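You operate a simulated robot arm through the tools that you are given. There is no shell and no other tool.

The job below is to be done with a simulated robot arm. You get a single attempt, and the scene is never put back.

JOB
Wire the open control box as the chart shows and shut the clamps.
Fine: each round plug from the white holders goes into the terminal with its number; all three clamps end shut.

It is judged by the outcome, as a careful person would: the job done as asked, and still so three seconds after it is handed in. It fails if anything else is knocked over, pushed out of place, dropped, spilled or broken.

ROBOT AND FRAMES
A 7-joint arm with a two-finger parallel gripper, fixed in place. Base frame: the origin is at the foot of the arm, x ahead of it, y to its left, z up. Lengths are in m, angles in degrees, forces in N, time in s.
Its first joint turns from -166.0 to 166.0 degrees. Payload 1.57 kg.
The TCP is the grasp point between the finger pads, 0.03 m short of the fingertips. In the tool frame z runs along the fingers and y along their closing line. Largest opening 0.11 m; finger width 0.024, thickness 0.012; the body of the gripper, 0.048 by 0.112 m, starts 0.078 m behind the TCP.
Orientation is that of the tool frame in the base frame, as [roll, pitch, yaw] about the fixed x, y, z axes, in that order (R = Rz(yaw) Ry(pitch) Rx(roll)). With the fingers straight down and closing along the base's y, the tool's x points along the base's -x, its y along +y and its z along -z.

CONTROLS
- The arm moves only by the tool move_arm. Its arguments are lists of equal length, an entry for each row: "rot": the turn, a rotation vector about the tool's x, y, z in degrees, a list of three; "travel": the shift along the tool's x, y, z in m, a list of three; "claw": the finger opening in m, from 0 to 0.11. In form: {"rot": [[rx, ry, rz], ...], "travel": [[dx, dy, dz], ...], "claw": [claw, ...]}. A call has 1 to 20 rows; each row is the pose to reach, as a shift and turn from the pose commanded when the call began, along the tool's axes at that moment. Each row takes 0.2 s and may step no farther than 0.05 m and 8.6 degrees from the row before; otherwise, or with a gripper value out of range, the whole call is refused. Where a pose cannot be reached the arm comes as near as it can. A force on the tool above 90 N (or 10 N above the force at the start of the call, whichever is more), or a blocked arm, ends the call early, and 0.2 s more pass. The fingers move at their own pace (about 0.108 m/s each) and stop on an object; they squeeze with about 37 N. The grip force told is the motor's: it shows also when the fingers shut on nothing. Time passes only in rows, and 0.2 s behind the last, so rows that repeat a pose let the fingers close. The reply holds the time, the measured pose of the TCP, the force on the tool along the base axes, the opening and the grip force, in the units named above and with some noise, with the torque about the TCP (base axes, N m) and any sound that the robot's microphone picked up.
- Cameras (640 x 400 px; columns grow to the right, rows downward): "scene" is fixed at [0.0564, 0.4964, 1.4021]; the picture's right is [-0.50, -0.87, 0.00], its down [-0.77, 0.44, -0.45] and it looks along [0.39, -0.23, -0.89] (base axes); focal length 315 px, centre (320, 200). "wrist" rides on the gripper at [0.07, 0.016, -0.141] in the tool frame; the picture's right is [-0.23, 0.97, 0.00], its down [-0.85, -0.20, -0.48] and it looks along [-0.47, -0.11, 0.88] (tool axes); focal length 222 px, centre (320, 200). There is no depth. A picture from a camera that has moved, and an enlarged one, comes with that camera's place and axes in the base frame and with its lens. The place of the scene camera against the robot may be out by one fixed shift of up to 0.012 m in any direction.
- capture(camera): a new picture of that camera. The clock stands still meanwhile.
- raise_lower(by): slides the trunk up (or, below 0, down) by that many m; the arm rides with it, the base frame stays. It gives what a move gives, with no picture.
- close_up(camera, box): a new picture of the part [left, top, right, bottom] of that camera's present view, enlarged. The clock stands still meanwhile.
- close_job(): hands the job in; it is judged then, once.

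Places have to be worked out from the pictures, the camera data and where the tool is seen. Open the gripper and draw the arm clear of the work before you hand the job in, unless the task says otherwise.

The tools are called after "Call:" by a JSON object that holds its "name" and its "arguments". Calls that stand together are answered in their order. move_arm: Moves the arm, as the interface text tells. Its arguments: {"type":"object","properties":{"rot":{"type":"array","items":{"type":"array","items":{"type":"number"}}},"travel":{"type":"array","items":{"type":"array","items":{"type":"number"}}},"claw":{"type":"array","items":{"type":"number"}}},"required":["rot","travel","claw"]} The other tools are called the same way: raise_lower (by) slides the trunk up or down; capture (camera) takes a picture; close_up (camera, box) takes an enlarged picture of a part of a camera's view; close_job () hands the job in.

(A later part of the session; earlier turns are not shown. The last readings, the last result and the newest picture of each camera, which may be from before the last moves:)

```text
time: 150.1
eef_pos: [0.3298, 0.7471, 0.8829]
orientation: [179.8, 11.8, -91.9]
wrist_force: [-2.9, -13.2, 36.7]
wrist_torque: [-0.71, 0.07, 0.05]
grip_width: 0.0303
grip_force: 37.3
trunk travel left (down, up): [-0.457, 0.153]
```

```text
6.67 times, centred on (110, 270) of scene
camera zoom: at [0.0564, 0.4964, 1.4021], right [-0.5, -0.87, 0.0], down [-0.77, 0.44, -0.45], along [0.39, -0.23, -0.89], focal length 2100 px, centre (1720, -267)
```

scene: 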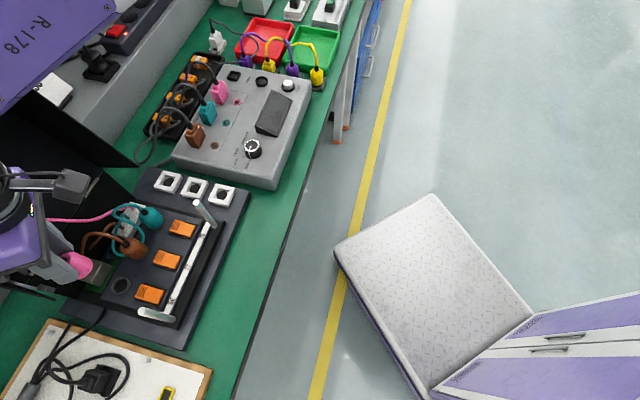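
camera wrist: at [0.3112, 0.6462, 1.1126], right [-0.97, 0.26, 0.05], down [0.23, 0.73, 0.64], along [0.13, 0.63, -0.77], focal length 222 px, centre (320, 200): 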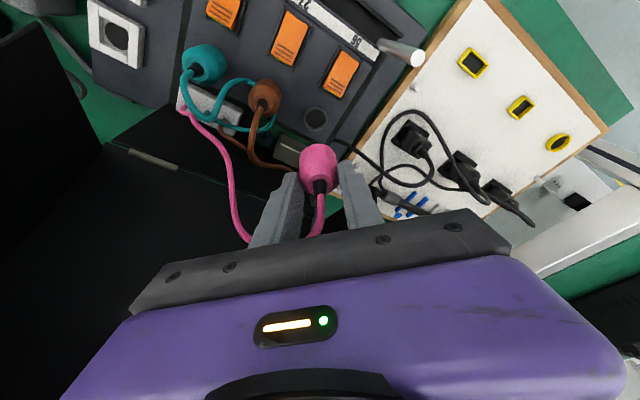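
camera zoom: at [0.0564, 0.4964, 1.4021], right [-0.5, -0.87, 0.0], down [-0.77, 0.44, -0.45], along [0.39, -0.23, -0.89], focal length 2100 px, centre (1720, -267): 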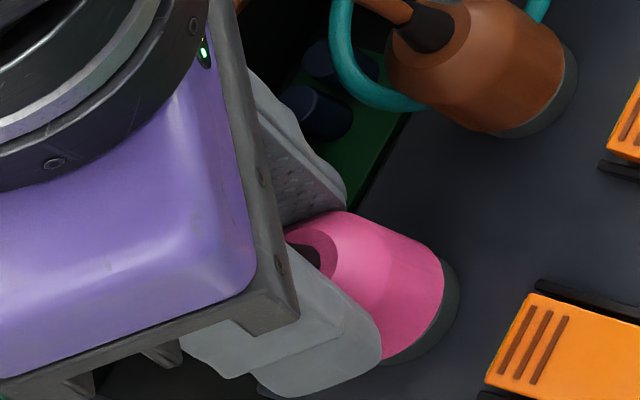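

It's pressed on the ring at the same height as teal did. To be sure about full insertion, I'll compare the three plugs' seating in high zoom before releasing.

Call:
{"name": "close_up", "arguments": {"camera": "scene", "box": [120, 195, 170, 230]}}

Call:
{"name": "close_up", "arguments": {"camera": "scene", "box": [105, 230, 155, 265]}}

Call:
{"name": "close_up", "arguments": {"camera": "scene", "box": [90, 262, 140, 297]}}

```text
11.43 times, centred on (145, 212) of scene
camera zoom: at [0.0564, 0.4964, 1.4021], right [-0.5, -0.87, 0.0], down [-0.77, 0.44, -0.45], along [0.39, -0.23, -0.89], focal length 3600 px, centre (2320, 57)
```

zoom: 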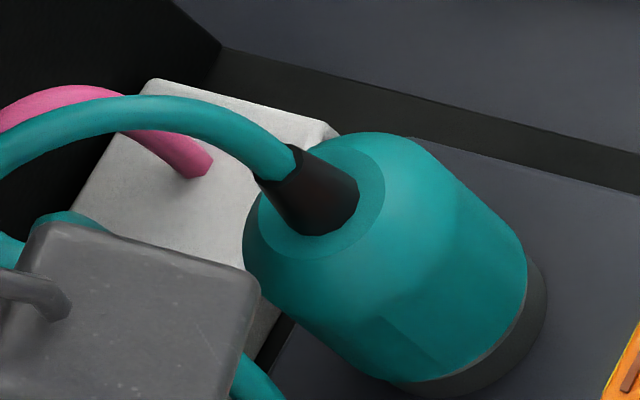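

```text
11.43 times, centred on (130, 248) of scene
camera zoom: at [0.0564, 0.4964, 1.4021], right [-0.5, -0.87, 0.0], down [-0.77, 0.44, -0.45], along [0.39, -0.23, -0.89], focal length 3600 px, centre (2491, -343)
```

zoom: 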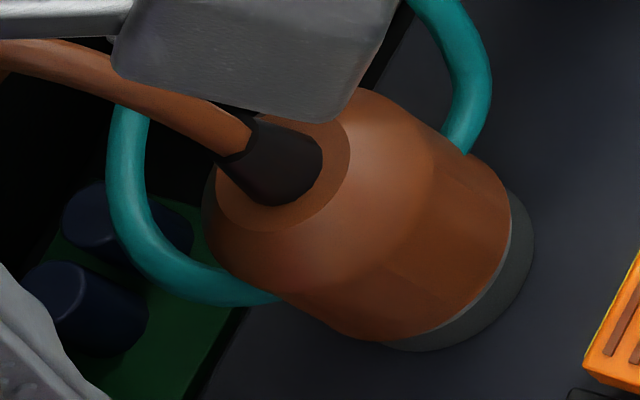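

```text
11.43 times, centred on (115, 280) of scene
camera zoom: at [0.0564, 0.4964, 1.4021], right [-0.5, -0.87, 0.0], down [-0.77, 0.44, -0.45], along [0.39, -0.23, -0.89], focal length 3600 px, centre (2663, -709)
```

zoom: 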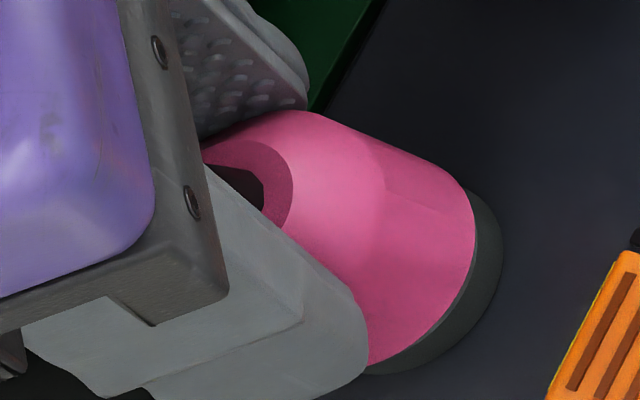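

All three rims sit directly on their rings the same way. Ease the pressure, release pink and withdraw upward.

Call:
{"name": "raise_lower", "arguments": {"by": 0.004}}

Call:
{"name": "move_arm", "arguments": {"rot": [[0, 0, 0], [0, 0, 0], [0, 0, 0]], "travel": [[0, 0, 0], [0, 0, 0], [0, 0, 0]], "claw": [0.036, 0.044, 0.044]}}

Call:
{"name": "raise_lower", "arguments": {"by": 0.1}}

Call:
{"name": "capture", "arguments": {"camera": "wrist"}}

Call:
{"name": "close_up", "arguments": {"camera": "scene", "box": [60, 170, 220, 310]}}

```text
time: 150.6
eef_pos: [0.3301, 0.7476, 0.8819]
orientation: [179.9, 11.7, -92.0]
wrist_force: [-4.1, 3.1, 15.9]
wrist_torque: [0.48, 0.12, 0.01]
grip_width: 0.0302
grip_force: 37.1
trunk travel left (down, up): [-0.461, 0.149]
```

```text
time: 151.4
eef_pos: [0.33, 0.7471, 0.8826]
orientation: [179.9, 11.6, -92.1]
wrist_force: [-0.7, 0.4, -0.1]
wrist_torque: [0.02, -0.01, -0.04]
grip_width: 0.0438
grip_force: 0.0
trunk travel left (down, up): [-0.461, 0.149]
```

```text
time: 152.7
eef_pos: [0.3303, 0.7484, 0.9818]
orientation: [180.0, 11.6, -92.1]
wrist_force: [-0.2, -0.3, 0.2]
wrist_torque: [-0.02, 0.01, 0.03]
grip_width: 0.044
grip_force: 0.0
trunk travel left (down, up): [-0.561, 0.049]
```

```text
taken
camera wrist: at [0.3116, 0.6502, 1.1073], right [-0.97, 0.26, 0.05], down [0.23, 0.73, 0.64], along [0.13, 0.63, -0.77], focal length 222 px, centre (320, 200)
```

wrist: 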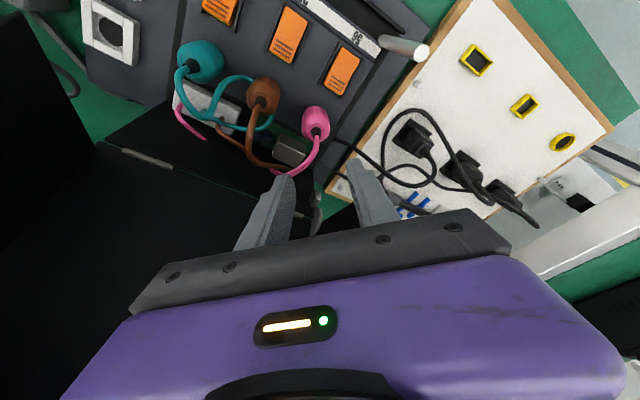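

```text
2.86 times, centred on (140, 240) of scene
camera zoom: at [0.0564, 0.4964, 1.4021], right [-0.5, -0.87, 0.0], down [-0.77, 0.44, -0.45], along [0.39, -0.23, -0.89], focal length 900 px, centre (834, 86)
```

zoom: 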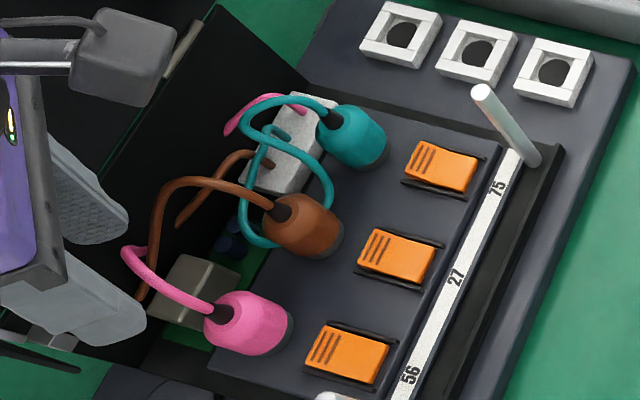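

All three plugs are in place: teal 75, brown 27, pink 56. Let me zoom the wrist view on the plugs and the clamps.

Call:
{"name": "close_up", "arguments": {"camera": "wrist", "box": [160, 10, 380, 150]}}

Call:
{"name": "close_up", "arguments": {"camera": "wrist", "box": [190, 0, 400, 100]}}

```text
2.86 times, centred on (270, 80) of wrist
camera zoom: at [0.3116, 0.6502, 1.1073], right [-0.97, 0.26, 0.05], down [0.23, 0.73, 0.64], along [0.13, 0.63, -0.77], focal length 635 px, centre (463, 543)
```

zoom: 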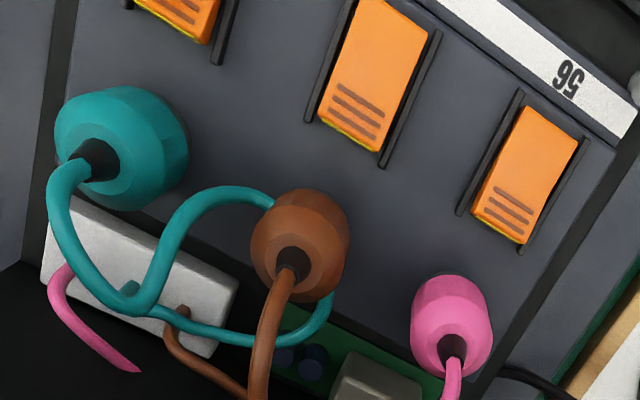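

```text
3.05 times, centred on (295, 50) of wrist
camera zoom: at [0.3116, 0.6502, 1.1073], right [-0.97, 0.26, 0.05], down [0.23, 0.73, 0.64], along [0.13, 0.63, -0.77], focal length 677 px, centre (396, 657)
```

zoom: 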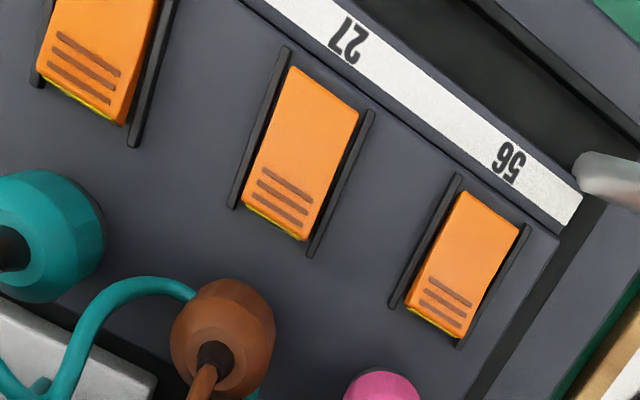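

All plugs look good. The orange levers show their terminal-side end face, so that end is raised and must be pressed down (hinge at the label side; lever of 27 spans n≈0.685–0.722). I'll straighten the tool, turn to θ=45°, close the fingers and go above the ridged end of clamp 27.

Call:
{"name": "move_arm", "arguments": {"rot": [[0.54, 1.38, 5.34], [1.09, 2.76, 10.69], [1.63, 4.14, 16.03], [2.17, 5.53, 21.38], [2.71, 6.91, 26.72], [3.26, 8.29, 32.06], [3.8, 9.67, 37.41], [4.34, 11.05, 42.75], [4.34, 11.05, 42.75]], "travel": [[0.0096, -0.0016, -0.002], [0.0192, -0.0031, -0.0039], [0.0288, -0.0047, -0.0059], [0.0384, -0.0063, -0.0079], [0.0479, -0.0078, -0.0098], [0.0575, -0.0094, -0.0118], [0.0671, -0.0109, -0.0137], [0.0767, -0.0125, -0.0157], [0.0767, -0.0125, -0.0157]], "claw": [0.044, 0.044, 0.044, 0.03, 0.015, 0.0, 0.0, 0.0, 0.0]}}

Call:
{"name": "capture", "arguments": {"camera": "wrist"}}

Call:
{"name": "close_up", "arguments": {"camera": "wrist", "box": [240, 60, 400, 200]}}

```text
time: 154.7
eef_pos: [0.3395, 0.6685, 0.9827]
orientation: [180.0, -0.1, -135.0]
wrist_force: [0.0, -0.4, -0.8]
wrist_torque: [-0.02, 0.01, 0.0]
grip_width: 0.0
grip_force: 21.2
trunk travel left (down, up): [-0.561, 0.049]
```

```text
taken
camera wrist: at [0.2805, 0.6291, 1.1236], right [-0.53, 0.85, 0.0], down [0.75, 0.46, 0.48], along [0.4, 0.25, -0.88], focal length 222 px, centre (320, 200)
```

wrist: 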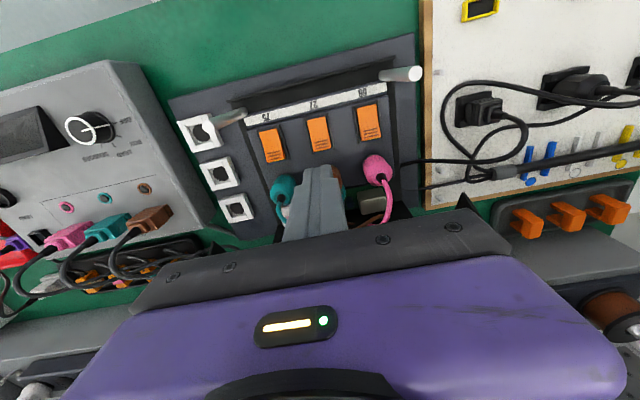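

```text
2.86 times, centred on (320, 130) of wrist
camera zoom: at [0.2805, 0.6291, 1.1236], right [-0.53, 0.85, 0.0], down [0.75, 0.46, 0.48], along [0.4, 0.25, -0.88], focal length 635 px, centre (320, 400)
```

zoom: 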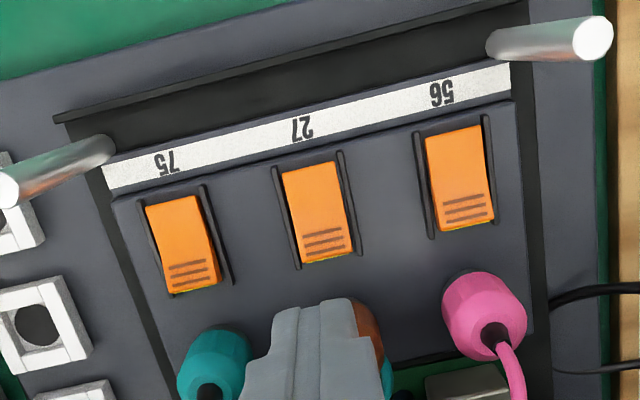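

The closed fingertips are right above the ridges of clamp 27. Lowering with the trunk in steps to find contact.

Call:
{"name": "raise_lower", "arguments": {"by": -0.08}}

Call:
{"name": "close_up", "arguments": {"camera": "wrist", "box": [240, 80, 400, 220]}}

Call:
{"name": "close_up", "arguments": {"camera": "scene", "box": [100, 220, 200, 300]}}

```text
time: 155.9
eef_pos: [0.3404, 0.6676, 0.9032]
orientation: [179.9, -0.1, -134.9]
wrist_force: [-0.4, 0.0, -0.5]
wrist_torque: [0.03, 0.02, 0.0]
grip_width: 0.0
grip_force: 21.6
trunk travel left (down, up): [-0.481, 0.129]
```

```text
2.86 times, centred on (320, 150) of wrist
camera zoom: at [0.2804, 0.6292, 1.0436], right [-0.53, 0.85, 0.0], down [0.75, 0.46, 0.48], along [0.4, 0.25, -0.88], focal length 635 px, centre (320, 343)
```

zoom: 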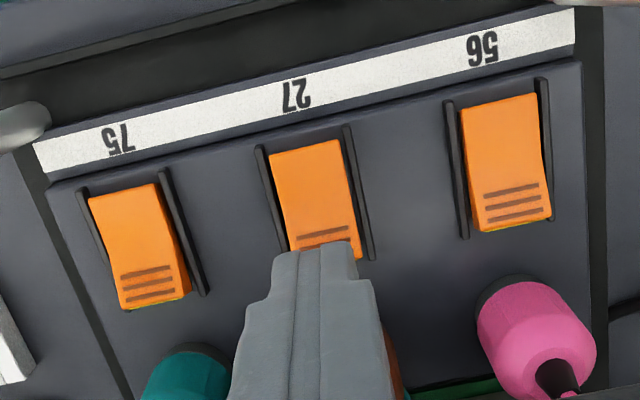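

```text
5.00 times, centred on (150, 260) of scene
camera zoom: at [0.0564, 0.4964, 1.4021], right [-0.5, -0.87, 0.0], down [-0.77, 0.44, -0.45], along [0.39, -0.23, -0.89], focal length 1575 px, centre (1170, -100)
```

zoom: 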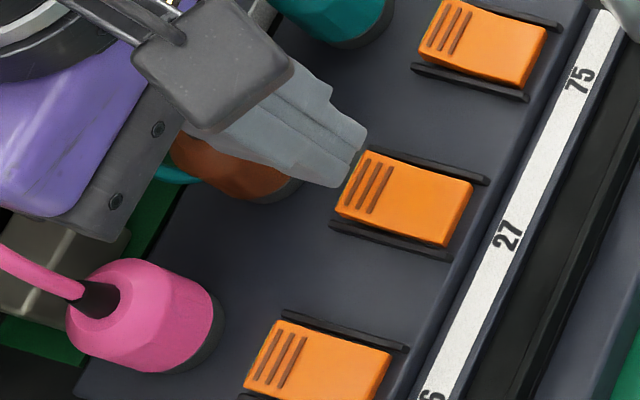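

Tips are about 2 cm above the lever. Continue downward: 1 cm, then 5 mm steps.

Call:
{"name": "raise_lower", "arguments": {"by": -0.01}}

Call:
{"name": "raise_lower", "arguments": {"by": -0.005}}

Call:
{"name": "raise_lower", "arguments": {"by": -0.004}}

```text
time: 156.5
eef_pos: [0.3406, 0.6685, 0.8926]
orientation: [179.9, -0.2, -134.9]
wrist_force: [0.6, 0.2, 0.5]
wrist_torque: [-0.02, 0.01, -0.01]
grip_width: 0.0
grip_force: 20.6
trunk travel left (down, up): [-0.471, 0.139]
```

```text
time: 157.0
eef_pos: [0.3408, 0.6681, 0.8864]
orientation: [179.8, -0.1, -134.9]
wrist_force: [-0.6, 0.1, -0.5]
wrist_torque: [-0.03, -0.02, 0.0]
grip_width: 0.0002
grip_force: 21.2
trunk travel left (down, up): [-0.466, 0.144]
```

```text
time: 157.6
eef_pos: [0.3399, 0.6679, 0.8833]
orientation: [180.0, -0.1, -134.9]
wrist_force: [0.8, -0.9, -0.8]
wrist_torque: [0.0, -0.03, 0.03]
grip_width: 0.0003
grip_force: 20.8
trunk travel left (down, up): [-0.462, 0.148]
```

No contact down to z≈0.883. Continuing in 4 mm steps.

Call:
{"name": "raise_lower", "arguments": {"by": -0.004}}

Call:
{"name": "raise_lower", "arguments": {"by": -0.004}}

Call:
{"name": "close_up", "arguments": {"camera": "wrist", "box": [260, 90, 380, 200]}}

Call:
{"name": "close_up", "arguments": {"camera": "scene", "box": [130, 230, 190, 280]}}

```text
time: 158.1
eef_pos: [0.3409, 0.6677, 0.8797]
orientation: [179.9, 0.0, -135.0]
wrist_force: [0.4, -0.7, 0.5]
wrist_torque: [0.01, -0.05, 0.0]
grip_width: 0.0001
grip_force: 21.8
trunk travel left (down, up): [-0.458, 0.152]
```

```text
time: 158.6
eef_pos: [0.3402, 0.6694, 0.8755]
orientation: [179.9, -0.2, -134.9]
wrist_force: [0.3, -0.3, 0.1]
wrist_torque: [0.03, 0.0, -0.01]
grip_width: 0.0
grip_force: 20.5
trunk travel left (down, up): [-0.454, 0.156]
```

```text
3.64 times, centred on (320, 145) of wrist
camera zoom: at [0.2804, 0.6291, 1.0165], right [-0.53, 0.85, 0.0], down [0.75, 0.46, 0.48], along [0.4, 0.25, -0.88], focal length 808 px, centre (320, 400)
```

zoom: 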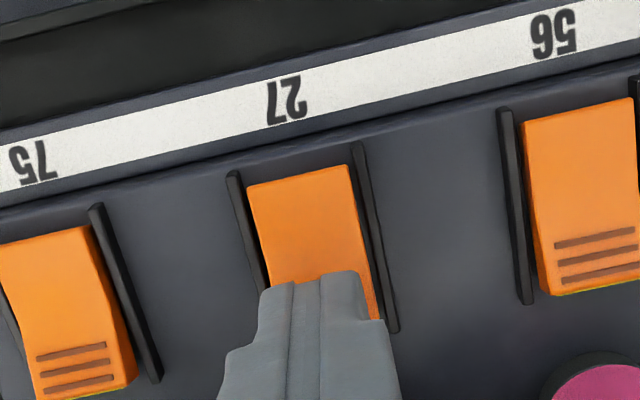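

```text
8.00 times, centred on (160, 255) of scene
camera zoom: at [0.0564, 0.4964, 1.4021], right [-0.5, -0.87, 0.0], down [-0.77, 0.44, -0.45], along [0.39, -0.23, -0.89], focal length 2520 px, centre (1600, -240)
```

zoom: 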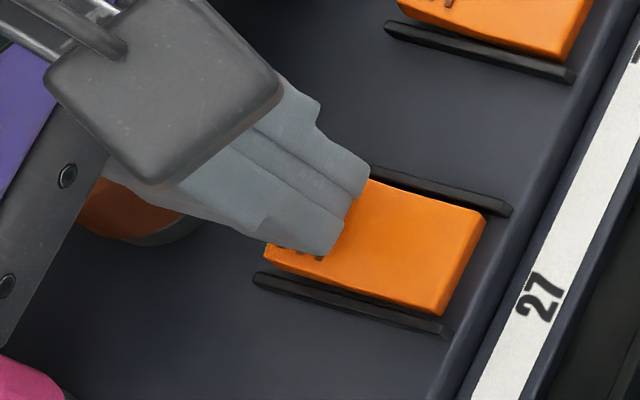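

Still no contact (tips z≈0.8455). Continue.

Call:
{"name": "raise_lower", "arguments": {"by": -0.003}}

Call:
{"name": "raise_lower", "arguments": {"by": -0.003}}

Call:
{"name": "raise_lower", "arguments": {"by": -0.003}}

```text
time: 159.1
eef_pos: [0.3407, 0.6682, 0.8731]
orientation: [180.0, -0.1, -134.9]
wrist_force: [-0.2, -0.5, 0.2]
wrist_torque: [0.02, -0.02, 0.0]
grip_width: 0.0
grip_force: 21.7
trunk travel left (down, up): [-0.451, 0.159]
```

```text
time: 159.7
eef_pos: [0.341, 0.6676, 0.8708]
orientation: [179.8, -0.1, -134.9]
wrist_force: [-0.1, -0.6, -0.6]
wrist_torque: [-0.01, -0.02, -0.01]
grip_width: 0.0
grip_force: 21.6
trunk travel left (down, up): [-0.448, 0.162]
```

```text
time: 160.2
eef_pos: [0.3397, 0.6677, 0.866]
orientation: [179.9, -0.1, -134.9]
wrist_force: [-0.1, 1.0, 0.8]
wrist_torque: [-0.02, 0.0, -0.01]
grip_width: 0.0
grip_force: 21.6
trunk travel left (down, up): [-0.445, 0.165]
```

Call:
{"name": "raise_lower", "arguments": {"by": -0.003}}

Call:
{"name": "raise_lower", "arguments": {"by": -0.003}}

Call:
{"name": "close_up", "arguments": {"camera": "scene", "box": [130, 230, 190, 280]}}

```text
time: 160.7
eef_pos: [0.3395, 0.6678, 0.8643]
orientation: [179.8, 0.0, -134.8]
wrist_force: [1.0, -5.5, 17.8]
wrist_torque: [-0.34, 0.08, 0.06]
grip_width: 0.0
grip_force: 21.5
trunk travel left (down, up): [-0.442, 0.168]
```

```text
time: 161.2
eef_pos: [0.3399, 0.6683, 0.8651]
orientation: [179.8, 0.2, -135.0]
wrist_force: [1.7, -17.4, 52.9]
wrist_torque: [-1.01, 0.23, 0.26]
grip_width: 0.0
grip_force: 21.2
trunk travel left (down, up): [-0.439, 0.171]
```

```text
8.00 times, centred on (160, 255) of scene
camera zoom: at [0.0564, 0.4964, 1.4021], right [-0.5, -0.87, 0.0], down [-0.77, 0.44, -0.45], along [0.39, -0.23, -0.89], focal length 2520 px, centre (1600, -240)
```

zoom: 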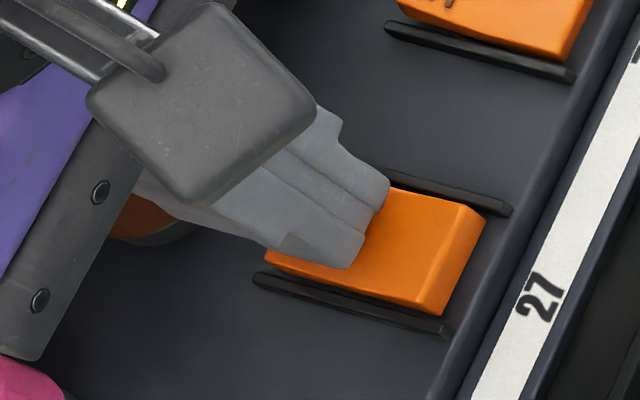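

Contact at z≈0.865 and the force rose to 53 N; the lever's label-side edge looks changed. I'll lift 6 cm and look at the clamp.

Call:
{"name": "raise_lower", "arguments": {"by": 0.06}}

Call:
{"name": "close_up", "arguments": {"camera": "scene", "box": [130, 210, 200, 310]}}

Call:
{"name": "close_up", "arguments": {"camera": "scene", "box": [130, 230, 190, 280]}}

Call:
{"name": "close_up", "arguments": {"camera": "wrist", "box": [220, 60, 420, 200]}}

```text
time: 162.2
eef_pos: [0.3405, 0.6677, 0.9193]
orientation: [179.9, -0.1, -134.9]
wrist_force: [0.4, -0.3, -0.9]
wrist_torque: [0.02, -0.03, -0.01]
grip_width: 0.0
grip_force: 21.5
trunk travel left (down, up): [-0.499, 0.111]
```

```text
4.00 times, centred on (165, 260) of scene
camera zoom: at [0.0564, 0.4964, 1.4021], right [-0.5, -0.87, 0.0], down [-0.77, 0.44, -0.45], along [0.39, -0.23, -0.89], focal length 1260 px, centre (940, -40)
```

zoom: 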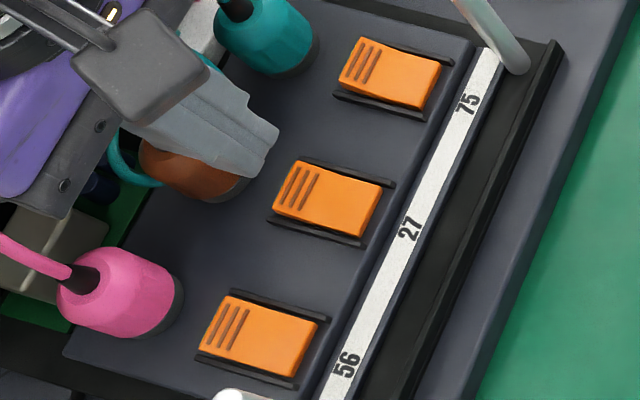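

```text
8.00 times, centred on (160, 255) of scene
camera zoom: at [0.0564, 0.4964, 1.4021], right [-0.5, -0.87, 0.0], down [-0.77, 0.44, -0.45], along [0.39, -0.23, -0.89], focal length 2520 px, centre (1600, -240)
```

zoom: 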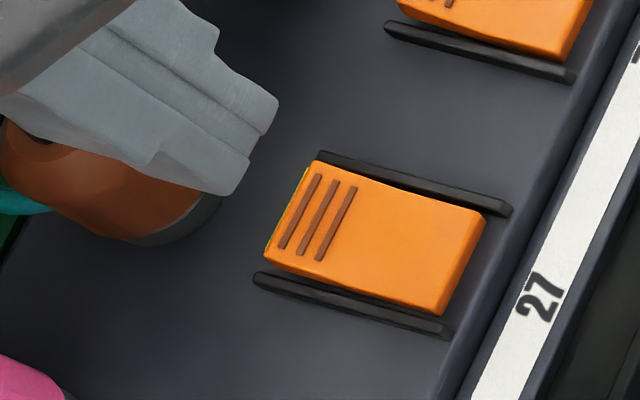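

```text
2.86 times, centred on (320, 130) of wrist
camera zoom: at [0.2804, 0.629, 1.061], right [-0.53, 0.85, 0.0], down [0.75, 0.46, 0.48], along [0.4, 0.25, -0.88], focal length 635 px, centre (320, 400)
```

zoom: 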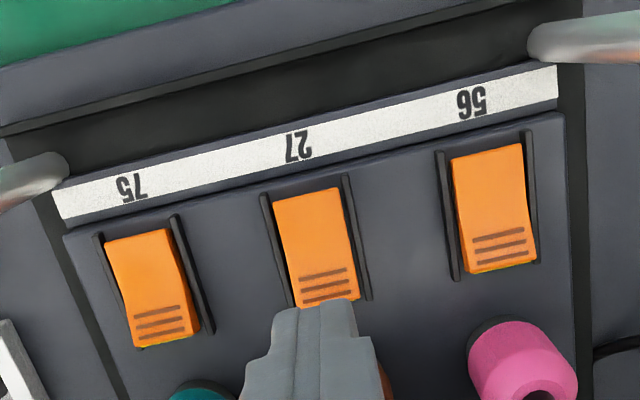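

At the ridged end the lever top is at only z≈0.835 and it didn't move under 53 N, so that end may already be down. I'll probe the label-side end of the lever instead: shift 21 mm toward the label and lower gently.

Call:
{"name": "move_arm", "arguments": {"rot": [[0, 0, 0], [0, 0, 0], [0, 0, 0]], "travel": [[0.007, 0, 0], [0.014, 0, 0], [0.021, 0, 0]], "claw": [0.0, 0.0, 0.0]}}

Call:
{"name": "raise_lower", "arguments": {"by": -0.03}}

Call:
{"name": "close_up", "arguments": {"camera": "wrist", "box": [240, 80, 400, 200]}}

Call:
{"name": "close_up", "arguments": {"camera": "scene", "box": [130, 230, 190, 280]}}

```text
time: 163.0
eef_pos: [0.3253, 0.6525, 0.9198]
orientation: [179.9, 0.1, -134.9]
wrist_force: [0.7, 1.3, 0.1]
wrist_torque: [0.0, 0.02, 0.0]
grip_width: 0.0
grip_force: 21.3
trunk travel left (down, up): [-0.499, 0.111]
```

```text
time: 163.8
eef_pos: [0.3246, 0.6531, 0.8907]
orientation: [179.9, -0.1, -134.9]
wrist_force: [0.3, 0.4, -0.9]
wrist_torque: [0.0, -0.02, 0.0]
grip_width: 0.0002
grip_force: 21.3
trunk travel left (down, up): [-0.469, 0.141]
```

```text
3.33 times, centred on (320, 140) of wrist
camera zoom: at [0.2651, 0.6144, 1.031], right [-0.53, 0.85, 0.0], down [0.75, 0.46, 0.48], along [0.4, 0.25, -0.88], focal length 740 px, centre (320, 400)
```

zoom: 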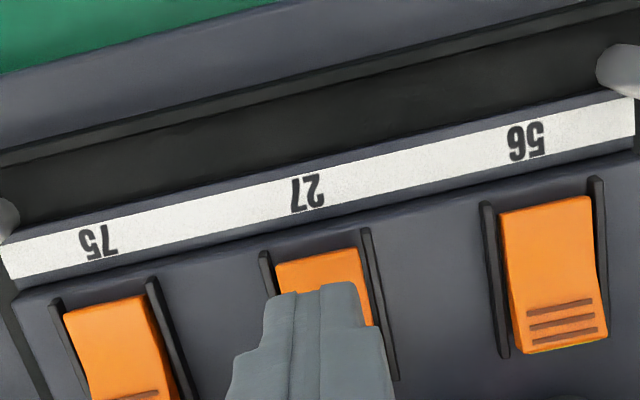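

```text
8.00 times, centred on (160, 255) of scene
camera zoom: at [0.0564, 0.4964, 1.4021], right [-0.5, -0.87, 0.0], down [-0.77, 0.44, -0.45], along [0.39, -0.23, -0.89], focal length 2520 px, centre (1600, -240)
```

zoom: 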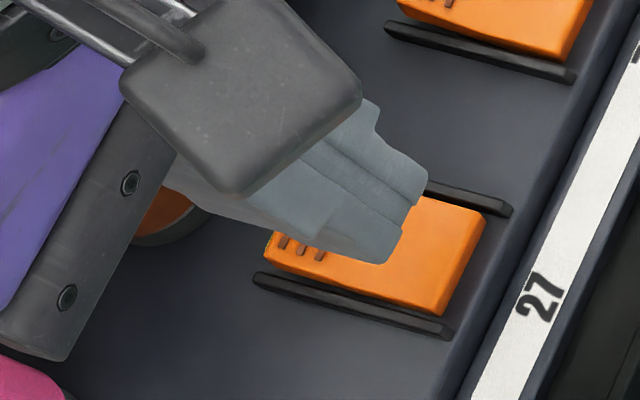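

Hovering above the label-side half of the lever. Lowering in steps to find contact.

Call:
{"name": "raise_lower", "arguments": {"by": -0.012}}

Call:
{"name": "raise_lower", "arguments": {"by": -0.004}}

Call:
{"name": "raise_lower", "arguments": {"by": -0.003}}

Call:
{"name": "raise_lower", "arguments": {"by": -0.003}}

```text
time: 164.4
eef_pos: [0.3243, 0.6529, 0.8786]
orientation: [179.9, 0.0, -134.9]
wrist_force: [0.1, -0.1, -0.2]
wrist_torque: [0.0, 0.03, -0.01]
grip_width: 0.0
grip_force: 21.0
trunk travel left (down, up): [-0.457, 0.153]
```

```text
time: 164.9
eef_pos: [0.3244, 0.6537, 0.8736]
orientation: [179.9, 0.0, -134.8]
wrist_force: [0.5, 1.0, 0.3]
wrist_torque: [0.01, -0.02, 0.02]
grip_width: 0.0
grip_force: 21.2
trunk travel left (down, up): [-0.453, 0.157]
```

```text
time: 165.4
eef_pos: [0.3244, 0.6532, 0.8712]
orientation: [179.9, 0.0, -134.9]
wrist_force: [0.7, -0.3, -0.1]
wrist_torque: [0.02, 0.05, 0.05]
grip_width: 0.0001
grip_force: 21.4
trunk travel left (down, up): [-0.45, 0.16]
```

```text
time: 165.9
eef_pos: [0.3247, 0.6536, 0.867]
orientation: [179.8, -0.1, -134.9]
wrist_force: [-0.4, 0.3, -1.6]
wrist_torque: [0.03, 0.01, 0.02]
grip_width: 0.0
grip_force: 21.1
trunk travel left (down, up): [-0.447, 0.163]
```

Call:
{"name": "raise_lower", "arguments": {"by": -0.003}}

Call:
{"name": "raise_lower", "arguments": {"by": -0.002}}

Call:
{"name": "raise_lower", "arguments": {"by": -0.002}}

```text
time: 166.5
eef_pos: [0.3259, 0.654, 0.8658]
orientation: [179.9, 0.0, -134.8]
wrist_force: [0.3, -0.2, 0.8]
wrist_torque: [0.0, 0.02, -0.03]
grip_width: 0.0
grip_force: 21.1
trunk travel left (down, up): [-0.444, 0.166]
```

```text
time: 167.0
eef_pos: [0.3259, 0.6536, 0.8649]
orientation: [179.8, 0.0, -134.9]
wrist_force: [1.3, -6.4, 20.6]
wrist_torque: [-0.07, -0.24, 0.16]
grip_width: 0.0003
grip_force: 21.6
trunk travel left (down, up): [-0.442, 0.168]
```

```text
time: 167.5
eef_pos: [0.3246, 0.6535, 0.8644]
orientation: [179.8, 0.0, -134.9]
wrist_force: [2.7, -14.5, 49.7]
wrist_torque: [-0.09, -0.6, 0.41]
grip_width: 0.0
grip_force: 21.3
trunk travel left (down, up): [-0.44, 0.17]
```

Same contact height (z≈0.865) at the label half: the slab is flat and rigid, which suggests a sliding clamp (ridges across the sliding direction, rails at the sides). Let me look while still in contact.

Call:
{"name": "close_up", "arguments": {"camera": "scene", "box": [130, 230, 190, 280]}}

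Call:
{"name": "close_up", "arguments": {"camera": "wrist", "box": [250, 80, 400, 180]}}

```text
8.00 times, centred on (160, 255) of scene
camera zoom: at [0.0564, 0.4964, 1.4021], right [-0.5, -0.87, 0.0], down [-0.77, 0.44, -0.45], along [0.39, -0.23, -0.89], focal length 2520 px, centre (1600, -240)
```

zoom: 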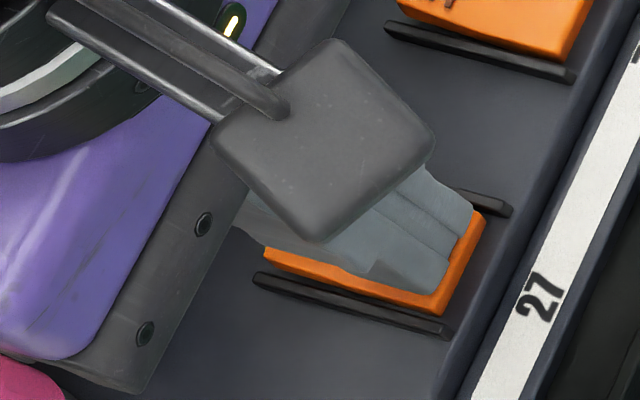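

```text
4.00 times, centred on (325, 130) of wrist
camera zoom: at [0.2651, 0.614, 1.0059], right [-0.53, 0.85, 0.0], down [0.75, 0.46, 0.48], along [0.4, 0.26, -0.88], focal length 888 px, centre (300, 480)
```

zoom: 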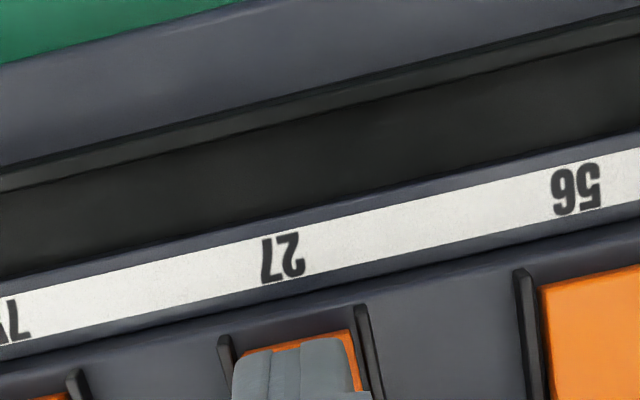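

Stereo from earlier views resolves it: unpressed lever 56 has its ridged end 15 mm higher than the label end (≈22° open), while lever 27 after my first press is level – so it did shut with negligible force and stayed down. I'll lift and verify.

Call:
{"name": "raise_lower", "arguments": {"by": 0.075}}

Call:
{"name": "close_up", "arguments": {"camera": "wrist", "box": [220, 60, 420, 200]}}

Call:
{"name": "close_up", "arguments": {"camera": "scene", "box": [130, 215, 200, 305]}}

```text
time: 168.6
eef_pos: [0.3232, 0.652, 0.9356]
orientation: [179.8, -0.1, -135.0]
wrist_force: [0.1, -0.4, -0.5]
wrist_torque: [0.0, 0.0, 0.02]
grip_width: 0.0
grip_force: 21.2
trunk travel left (down, up): [-0.515, 0.095]
```

```text
2.86 times, centred on (320, 130) of wrist
camera zoom: at [0.2651, 0.6144, 1.0767], right [-0.53, 0.85, 0.0], down [0.75, 0.46, 0.48], along [0.4, 0.25, -0.88], focal length 635 px, centre (320, 400)
```

zoom: 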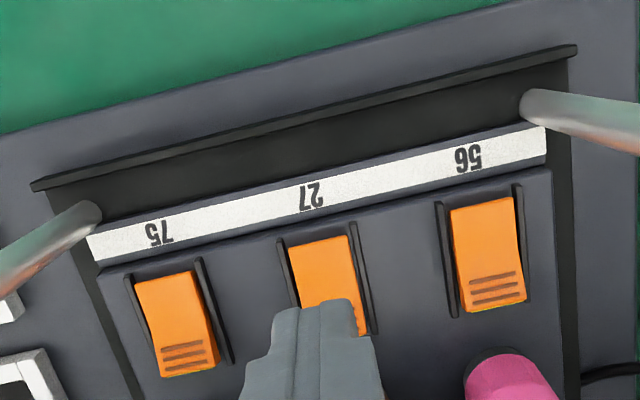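

```text
4.44 times, centred on (165, 260) of scene
camera zoom: at [0.0564, 0.4964, 1.4021], right [-0.5, -0.87, 0.0], down [-0.77, 0.44, -0.45], along [0.39, -0.23, -0.89], focal length 1400 px, centre (1009, -67)
```

zoom: 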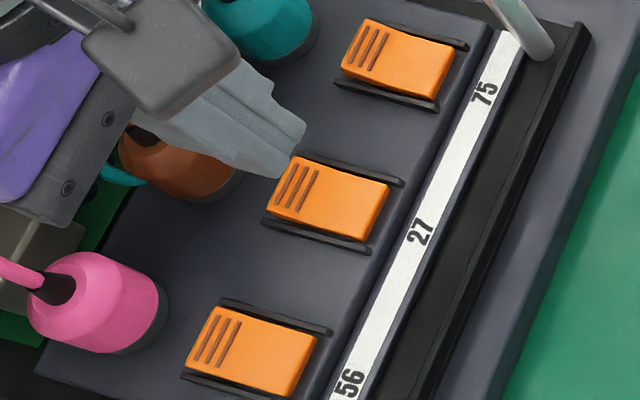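

To see whether lever 27 stays down, I'll return to exactly the earlier hover pose and compare with the picture taken before pressing.

Call:
{"name": "move_arm", "arguments": {"rot": [[0, 0, 0], [0, 0, 0], [0, 0, 0]], "travel": [[-0.007, 0, 0], [-0.014, 0, 0], [-0.021, 0, 0]], "claw": [0.0, 0.0, 0.0]}}

Call:
{"name": "raise_lower", "arguments": {"by": 0.046}}

Call:
{"name": "close_up", "arguments": {"camera": "wrist", "box": [240, 60, 400, 200]}}

Call:
{"name": "close_up", "arguments": {"camera": "wrist", "box": [250, 85, 390, 165]}}

```text
time: 169.4
eef_pos: [0.3392, 0.6671, 0.9357]
orientation: [179.9, -0.1, -134.8]
wrist_force: [0.3, -1.1, -0.5]
wrist_torque: [-0.03, 0.02, -0.02]
grip_width: 0.0002
grip_force: 21.0
trunk travel left (down, up): [-0.515, 0.095]
```

```text
time: 170.3
eef_pos: [0.3388, 0.6674, 0.9825]
orientation: [179.9, -0.2, -134.9]
wrist_force: [0.6, -0.3, -0.3]
wrist_torque: [-0.01, -0.01, 0.03]
grip_width: 0.0002
grip_force: 21.6
trunk travel left (down, up): [-0.561, 0.049]
```

```text
2.86 times, centred on (320, 130) of wrist
camera zoom: at [0.279, 0.6288, 1.123], right [-0.53, 0.85, 0.0], down [0.75, 0.46, 0.48], along [0.4, 0.25, -0.88], focal length 635 px, centre (320, 400)
```

zoom: 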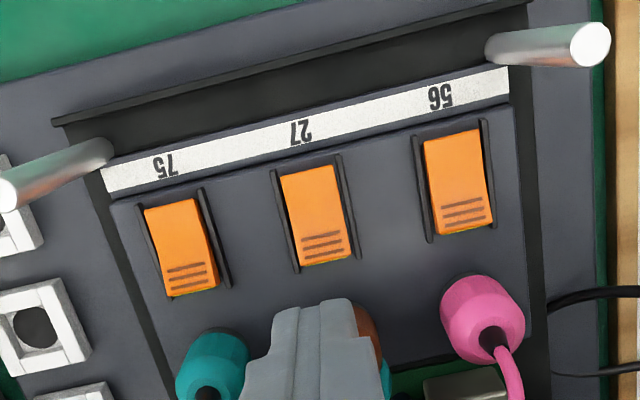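

```text
4.57 times, centred on (320, 125) of wrist
camera zoom: at [0.279, 0.6288, 1.123], right [-0.53, 0.85, 0.0], down [0.75, 0.46, 0.48], along [0.4, 0.25, -0.88], focal length 1015 px, centre (320, 543)
```

zoom: 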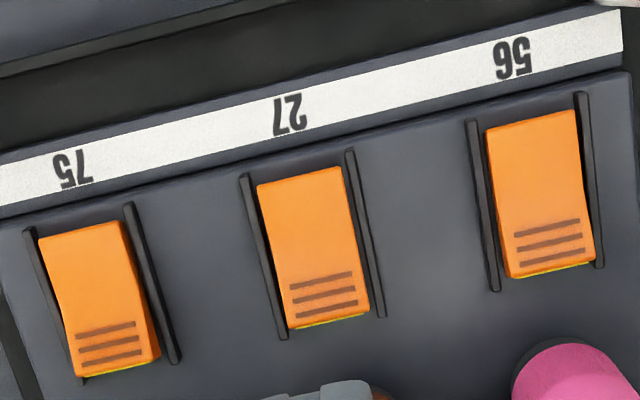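

Lever 27 has sprung back up (its end strip is visible again), so it wasn't latched. The press image shows my fingertips were ~3 mm off toward +t and resting on the side rail. I'll shift 3 mm in tool y (toward −t), and press again.

Call:
{"name": "move_arm", "arguments": {"rot": [[0, 0, 0], [0, 0, 0]], "travel": [[-0.0008, 0.0015, 0], [-0.0015, 0.003, 0]], "claw": [0.0, 0.0]}}

Call:
{"name": "raise_lower", "arguments": {"by": -0.1}}

Call:
{"name": "close_up", "arguments": {"camera": "wrist", "box": [270, 110, 370, 190]}}

Call:
{"name": "close_up", "arguments": {"camera": "scene", "box": [130, 230, 190, 280]}}

```text
time: 170.9
eef_pos: [0.3377, 0.6701, 0.9823]
orientation: [179.9, -0.1, -134.9]
wrist_force: [0.4, -1.4, -0.1]
wrist_torque: [-0.01, 0.02, 0.02]
grip_width: 0.0
grip_force: 21.5
trunk travel left (down, up): [-0.561, 0.049]
```

```text
time: 172.2
eef_pos: [0.3383, 0.67, 0.8816]
orientation: [179.9, -0.1, -135.0]
wrist_force: [-0.4, -0.3, 0.0]
wrist_torque: [0.01, 0.01, 0.02]
grip_width: 0.0001
grip_force: 21.1
trunk travel left (down, up): [-0.461, 0.149]
```

```text
5.00 times, centred on (320, 150) of wrist
camera zoom: at [0.2783, 0.632, 1.0229], right [-0.53, 0.85, 0.0], down [0.75, 0.46, 0.48], along [0.4, 0.25, -0.88], focal length 1111 px, centre (320, 450)
```

zoom: 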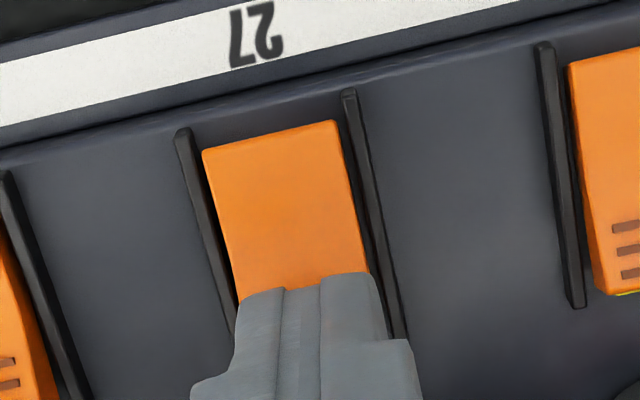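

```text
8.00 times, centred on (160, 255) of scene
camera zoom: at [0.0564, 0.4964, 1.4021], right [-0.5, -0.87, 0.0], down [-0.77, 0.44, -0.45], along [0.39, -0.23, -0.89], focal length 2520 px, centre (1600, -240)
```

zoom: 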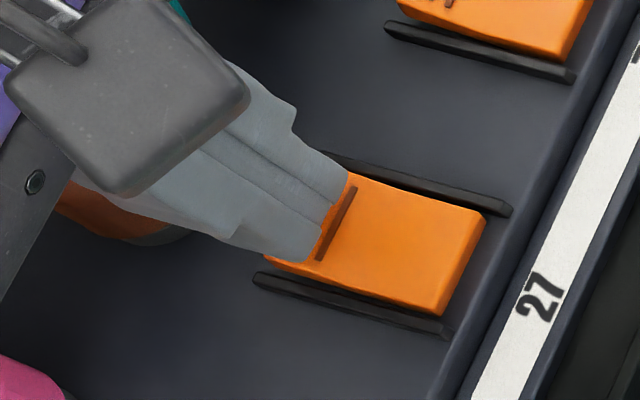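

Fingertips now fit centrally between the rails. Continue lowering.

Call:
{"name": "raise_lower", "arguments": {"by": -0.012}}

Call:
{"name": "raise_lower", "arguments": {"by": -0.004}}

Call:
{"name": "raise_lower", "arguments": {"by": -0.003}}

Call:
{"name": "raise_lower", "arguments": {"by": -0.002}}

```text
time: 172.8
eef_pos: [0.3375, 0.6705, 0.8695]
orientation: [179.9, -0.1, -134.9]
wrist_force: [-0.5, 0.4, -0.3]
wrist_torque: [-0.02, 0.02, -0.01]
grip_width: 0.0
grip_force: 20.8
trunk travel left (down, up): [-0.449, 0.161]
```

```text
time: 173.4
eef_pos: [0.3368, 0.6705, 0.8662]
orientation: [179.9, -0.1, -134.9]
wrist_force: [1.0, 1.3, 3.2]
wrist_torque: [-0.01, -0.01, 0.0]
grip_width: 0.0
grip_force: 21.5
trunk travel left (down, up): [-0.445, 0.165]
```

```text
time: 173.9
eef_pos: [0.3371, 0.6714, 0.8655]
orientation: [179.8, 0.1, -134.9]
wrist_force: [-0.9, -9.5, 25.2]
wrist_torque: [-0.51, 0.19, 0.0]
grip_width: 0.0001
grip_force: 21.6
trunk travel left (down, up): [-0.442, 0.168]
```

```text
time: 174.4
eef_pos: [0.3374, 0.6705, 0.8652]
orientation: [179.7, 0.1, -134.8]
wrist_force: [-2.7, -19.1, 55.4]
wrist_torque: [-1.04, 0.34, 0.19]
grip_width: 0.0
grip_force: 21.3
trunk travel left (down, up): [-0.44, 0.17]
```

The torque shows the contact point is always at n≈0.704 – the lever has a ridge in the middle and my flat tips were sitting on it. I need to press nearer the free end. Lift, shift 9 mm toward the plug, and press again.

Call:
{"name": "raise_lower", "arguments": {"by": 0.03}}

Call:
{"name": "move_arm", "arguments": {"rot": [[0, 0, 0], [0, 0, 0]], "travel": [[-0.0045, 0, 0], [-0.009, 0, 0]], "claw": [0.0, 0.0]}}

Call:
{"name": "raise_lower", "arguments": {"by": -0.022}}

Call:
{"name": "close_up", "arguments": {"camera": "scene", "box": [130, 230, 190, 280]}}

```text
time: 175.2
eef_pos: [0.3381, 0.6701, 0.8894]
orientation: [179.9, 0.0, -134.9]
wrist_force: [-0.5, 0.3, -0.8]
wrist_torque: [0.0, 0.01, 0.02]
grip_width: 0.0001
grip_force: 20.9
trunk travel left (down, up): [-0.47, 0.14]
```

```text
time: 175.8
eef_pos: [0.3442, 0.6754, 0.8906]
orientation: [-180.0, 0.0, -134.9]
wrist_force: [0.1, -0.5, -1.0]
wrist_torque: [0.03, -0.06, 0.0]
grip_width: 0.0002
grip_force: 21.2
trunk travel left (down, up): [-0.47, 0.14]
```

```text
time: 176.4
eef_pos: [0.3451, 0.6775, 0.8686]
orientation: [180.0, -0.1, -134.8]
wrist_force: [1.4, -0.6, 1.1]
wrist_torque: [0.01, -0.02, 0.02]
grip_width: 0.0002
grip_force: 20.9
trunk travel left (down, up): [-0.448, 0.162]
```

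```text
8.00 times, centred on (160, 255) of scene
camera zoom: at [0.0564, 0.4964, 1.4021], right [-0.5, -0.87, 0.0], down [-0.77, 0.44, -0.45], along [0.39, -0.23, -0.89], focal length 2520 px, centre (1600, -240)
```

zoom: 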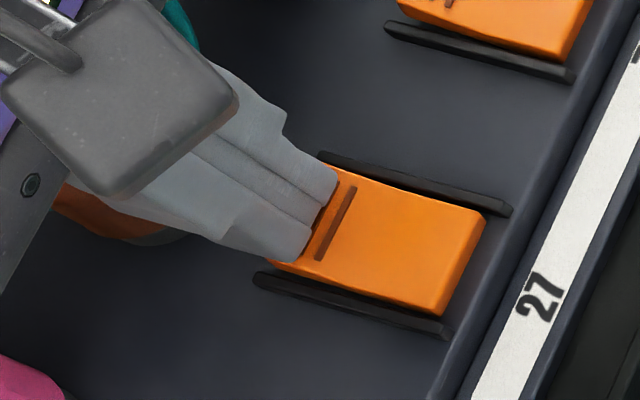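

Now the tips are over the last ridges only. Lowering in small steps.

Call:
{"name": "raise_lower", "arguments": {"by": -0.004}}

Call:
{"name": "raise_lower", "arguments": {"by": -0.003}}

Call:
{"name": "raise_lower", "arguments": {"by": -0.003}}

```text
time: 177.0
eef_pos: [0.3446, 0.6767, 0.865]
orientation: [179.9, -0.1, -134.9]
wrist_force: [-0.5, 0.4, -0.5]
wrist_torque: [-0.01, 0.0, -0.03]
grip_width: 0.0001
grip_force: 21.2
trunk travel left (down, up): [-0.444, 0.166]
```

```text
time: 177.5
eef_pos: [0.3453, 0.6774, 0.8632]
orientation: [179.8, 0.0, -134.9]
wrist_force: [0.8, -1.4, 15.8]
wrist_torque: [-0.18, 0.11, 0.01]
grip_width: 0.0
grip_force: 21.1
trunk travel left (down, up): [-0.441, 0.169]
```

```text
time: 178.0
eef_pos: [0.3445, 0.6775, 0.8629]
orientation: [179.8, 0.1, -135.0]
wrist_force: [1.2, -7.1, 47.4]
wrist_torque: [-0.62, 0.35, 0.05]
grip_width: 0.0003
grip_force: 21.0
trunk travel left (down, up): [-0.438, 0.172]
```

Contact again rigid, now at the tip's near edge, on a surface sloping down toward the free end. Let me look at the lever while it's being pressed.

Call:
{"name": "close_up", "arguments": {"camera": "scene", "box": [140, 235, 190, 275]}}

Call:
{"name": "close_up", "arguments": {"camera": "wrist", "box": [260, 90, 380, 180]}}

```text
10.00 times, centred on (165, 255) of scene
camera zoom: at [0.0564, 0.4964, 1.4021], right [-0.5, -0.87, 0.0], down [-0.77, 0.44, -0.45], along [0.39, -0.23, -0.89], focal length 3150 px, centre (1870, -350)
```

zoom: 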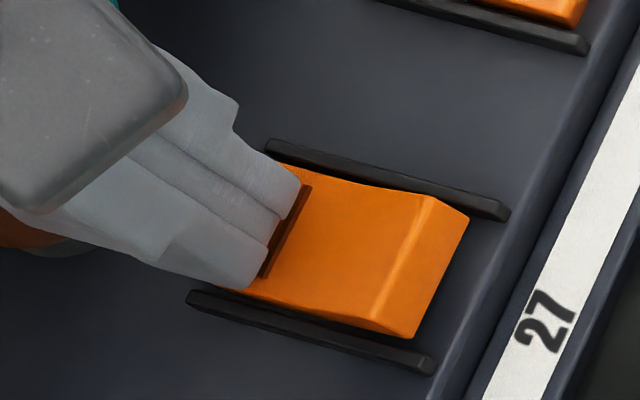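

```text
4.44 times, centred on (320, 135) of wrist
camera zoom: at [0.2855, 0.638, 1.0048], right [-0.53, 0.85, 0.01], down [0.75, 0.46, 0.48], along [0.4, 0.26, -0.88], focal length 987 px, centre (320, 489)
```

zoom: 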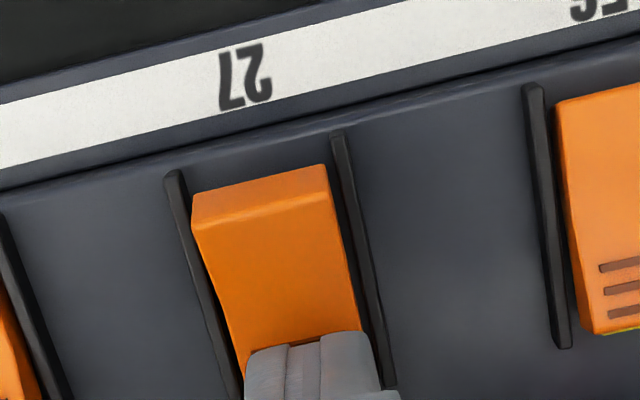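

It's a rocker: the label end is now up and the ridged end down, further than in my first press. Release and see whether it stays this time.

Call:
{"name": "raise_lower", "arguments": {"by": 0.04}}

Call:
{"name": "close_up", "arguments": {"camera": "scene", "box": [140, 235, 190, 275]}}

Call:
{"name": "close_up", "arguments": {"camera": "wrist", "box": [240, 80, 400, 180]}}

```text
time: 178.8
eef_pos: [0.3445, 0.6761, 0.8988]
orientation: [179.8, -0.1, -134.9]
wrist_force: [-0.4, -1.0, -0.3]
wrist_torque: [0.01, -0.02, 0.02]
grip_width: 0.0
grip_force: 21.0
trunk travel left (down, up): [-0.478, 0.132]
```

```text
10.00 times, centred on (165, 255) of scene
camera zoom: at [0.0564, 0.4964, 1.4021], right [-0.5, -0.87, 0.0], down [-0.77, 0.44, -0.45], along [0.39, -0.23, -0.89], focal length 3150 px, centre (1870, -350)
```

zoom: 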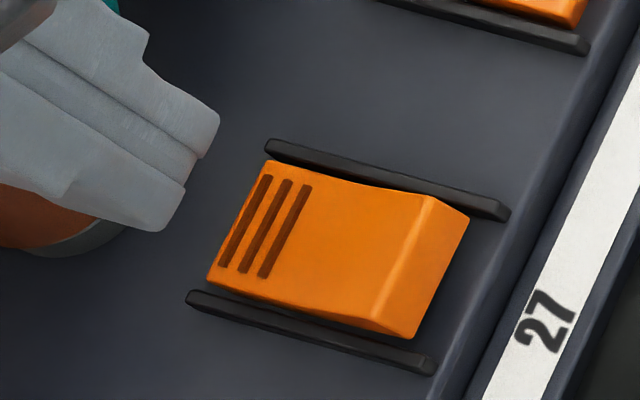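

```text
4.00 times, centred on (320, 130) of wrist
camera zoom: at [0.2854, 0.6375, 1.0395], right [-0.53, 0.85, 0.0], down [0.75, 0.47, 0.48], along [0.4, 0.25, -0.88], focal length 888 px, centre (320, 480)
```

zoom: 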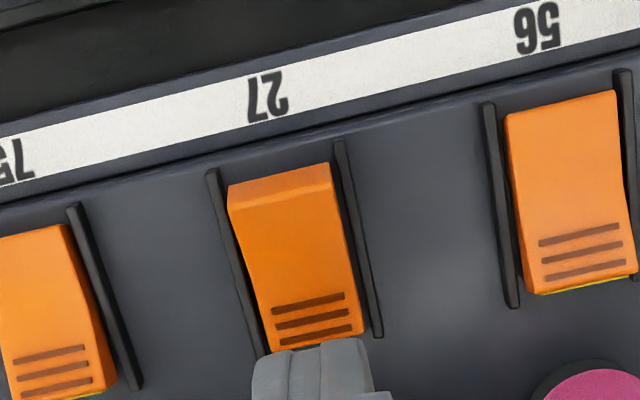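

This time it stays: the ridged end is down, the label end up, and the yellow strip is hidden – clamp 27 is shut. Next clamp 56: raise, move 64 mm along the row (tool +y) and turn slightly (θ=53°) to keep clear of the lid's left wall.

Call:
{"name": "raise_lower", "arguments": {"by": 0.06}}

Call:
{"name": "move_arm", "arguments": {"rot": [[0, 0, -2], [0, 0, -4], [0, 0, -6], [0, 0, -8], [0, 0, -8]], "travel": [[0, 0.016, 0], [0, 0.032, 0], [0, 0.048, 0], [0, 0.0641, 0], [0, 0.0641, 0]], "claw": [0.0, 0.0, 0.0, 0.0, 0.0]}}

Call:
{"name": "capture", "arguments": {"camera": "wrist"}}

Call:
{"name": "close_up", "arguments": {"camera": "wrist", "box": [250, 80, 390, 190]}}

Call:
{"name": "close_up", "arguments": {"camera": "scene", "box": [90, 200, 210, 320]}}

```text
time: 179.8
eef_pos: [0.345, 0.6762, 0.9592]
orientation: [179.8, -0.1, -134.9]
wrist_force: [0.0, -0.4, -0.5]
wrist_torque: [0.0, 0.01, -0.01]
grip_width: 0.0
grip_force: 21.7
trunk travel left (down, up): [-0.538, 0.072]
```

```text
time: 181.0
eef_pos: [0.3009, 0.7051, 0.9598]
orientation: [179.9, 0.0, -126.9]
wrist_force: [0.2, -0.1, -0.4]
wrist_torque: [0.02, -0.05, 0.03]
grip_width: 0.0
grip_force: 20.9
out of reach, approached as far as the arm can: row 3, 4, 5
trunk travel left (down, up): [-0.538, 0.072]
```

```text
taken
camera wrist: at [0.2469, 0.6577, 1.1008], right [-0.64, 0.77, 0.0], down [0.67, 0.56, 0.48], along [0.36, 0.31, -0.88], focal length 222 px, centre (320, 200)
```

wrist: 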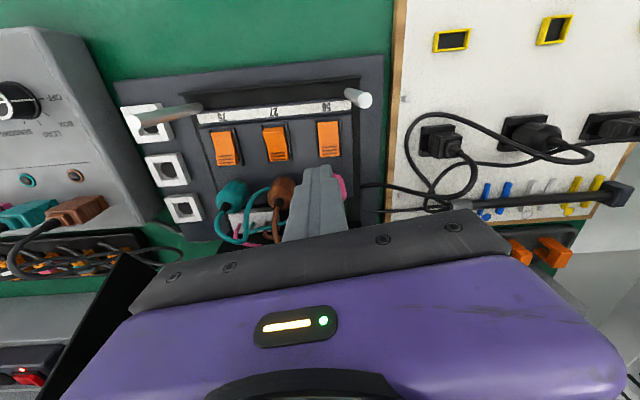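

```text
3.64 times, centred on (320, 135) of wrist
camera zoom: at [0.2469, 0.6577, 1.1008], right [-0.64, 0.77, 0.0], down [0.67, 0.56, 0.48], along [0.36, 0.31, -0.88], focal length 808 px, centre (320, 436)
```

zoom: 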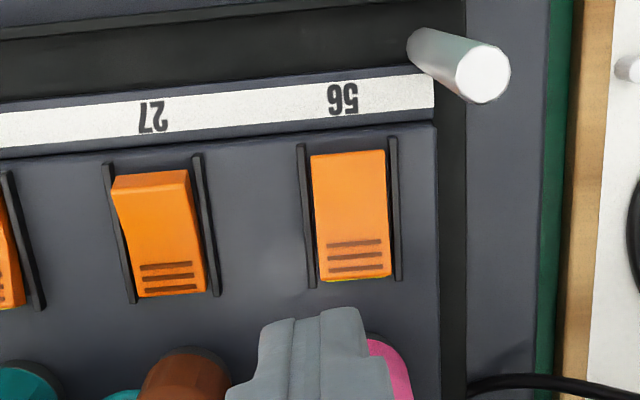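

```text
3.33 times, centred on (150, 260) of scene
camera zoom: at [0.0564, 0.4964, 1.4021], right [-0.5, -0.87, 0.0], down [-0.77, 0.44, -0.45], along [0.39, -0.23, -0.89], focal length 1050 px, centre (887, 0)
```

zoom: 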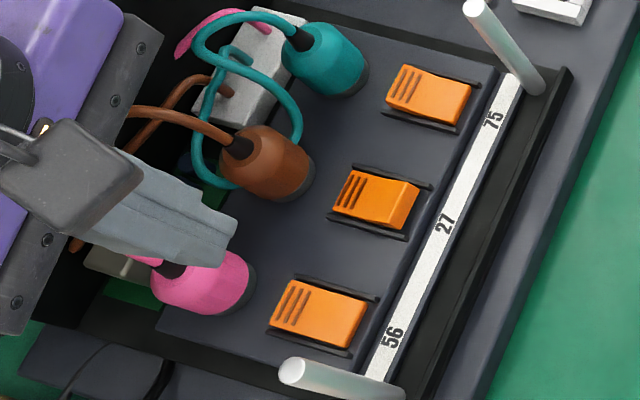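

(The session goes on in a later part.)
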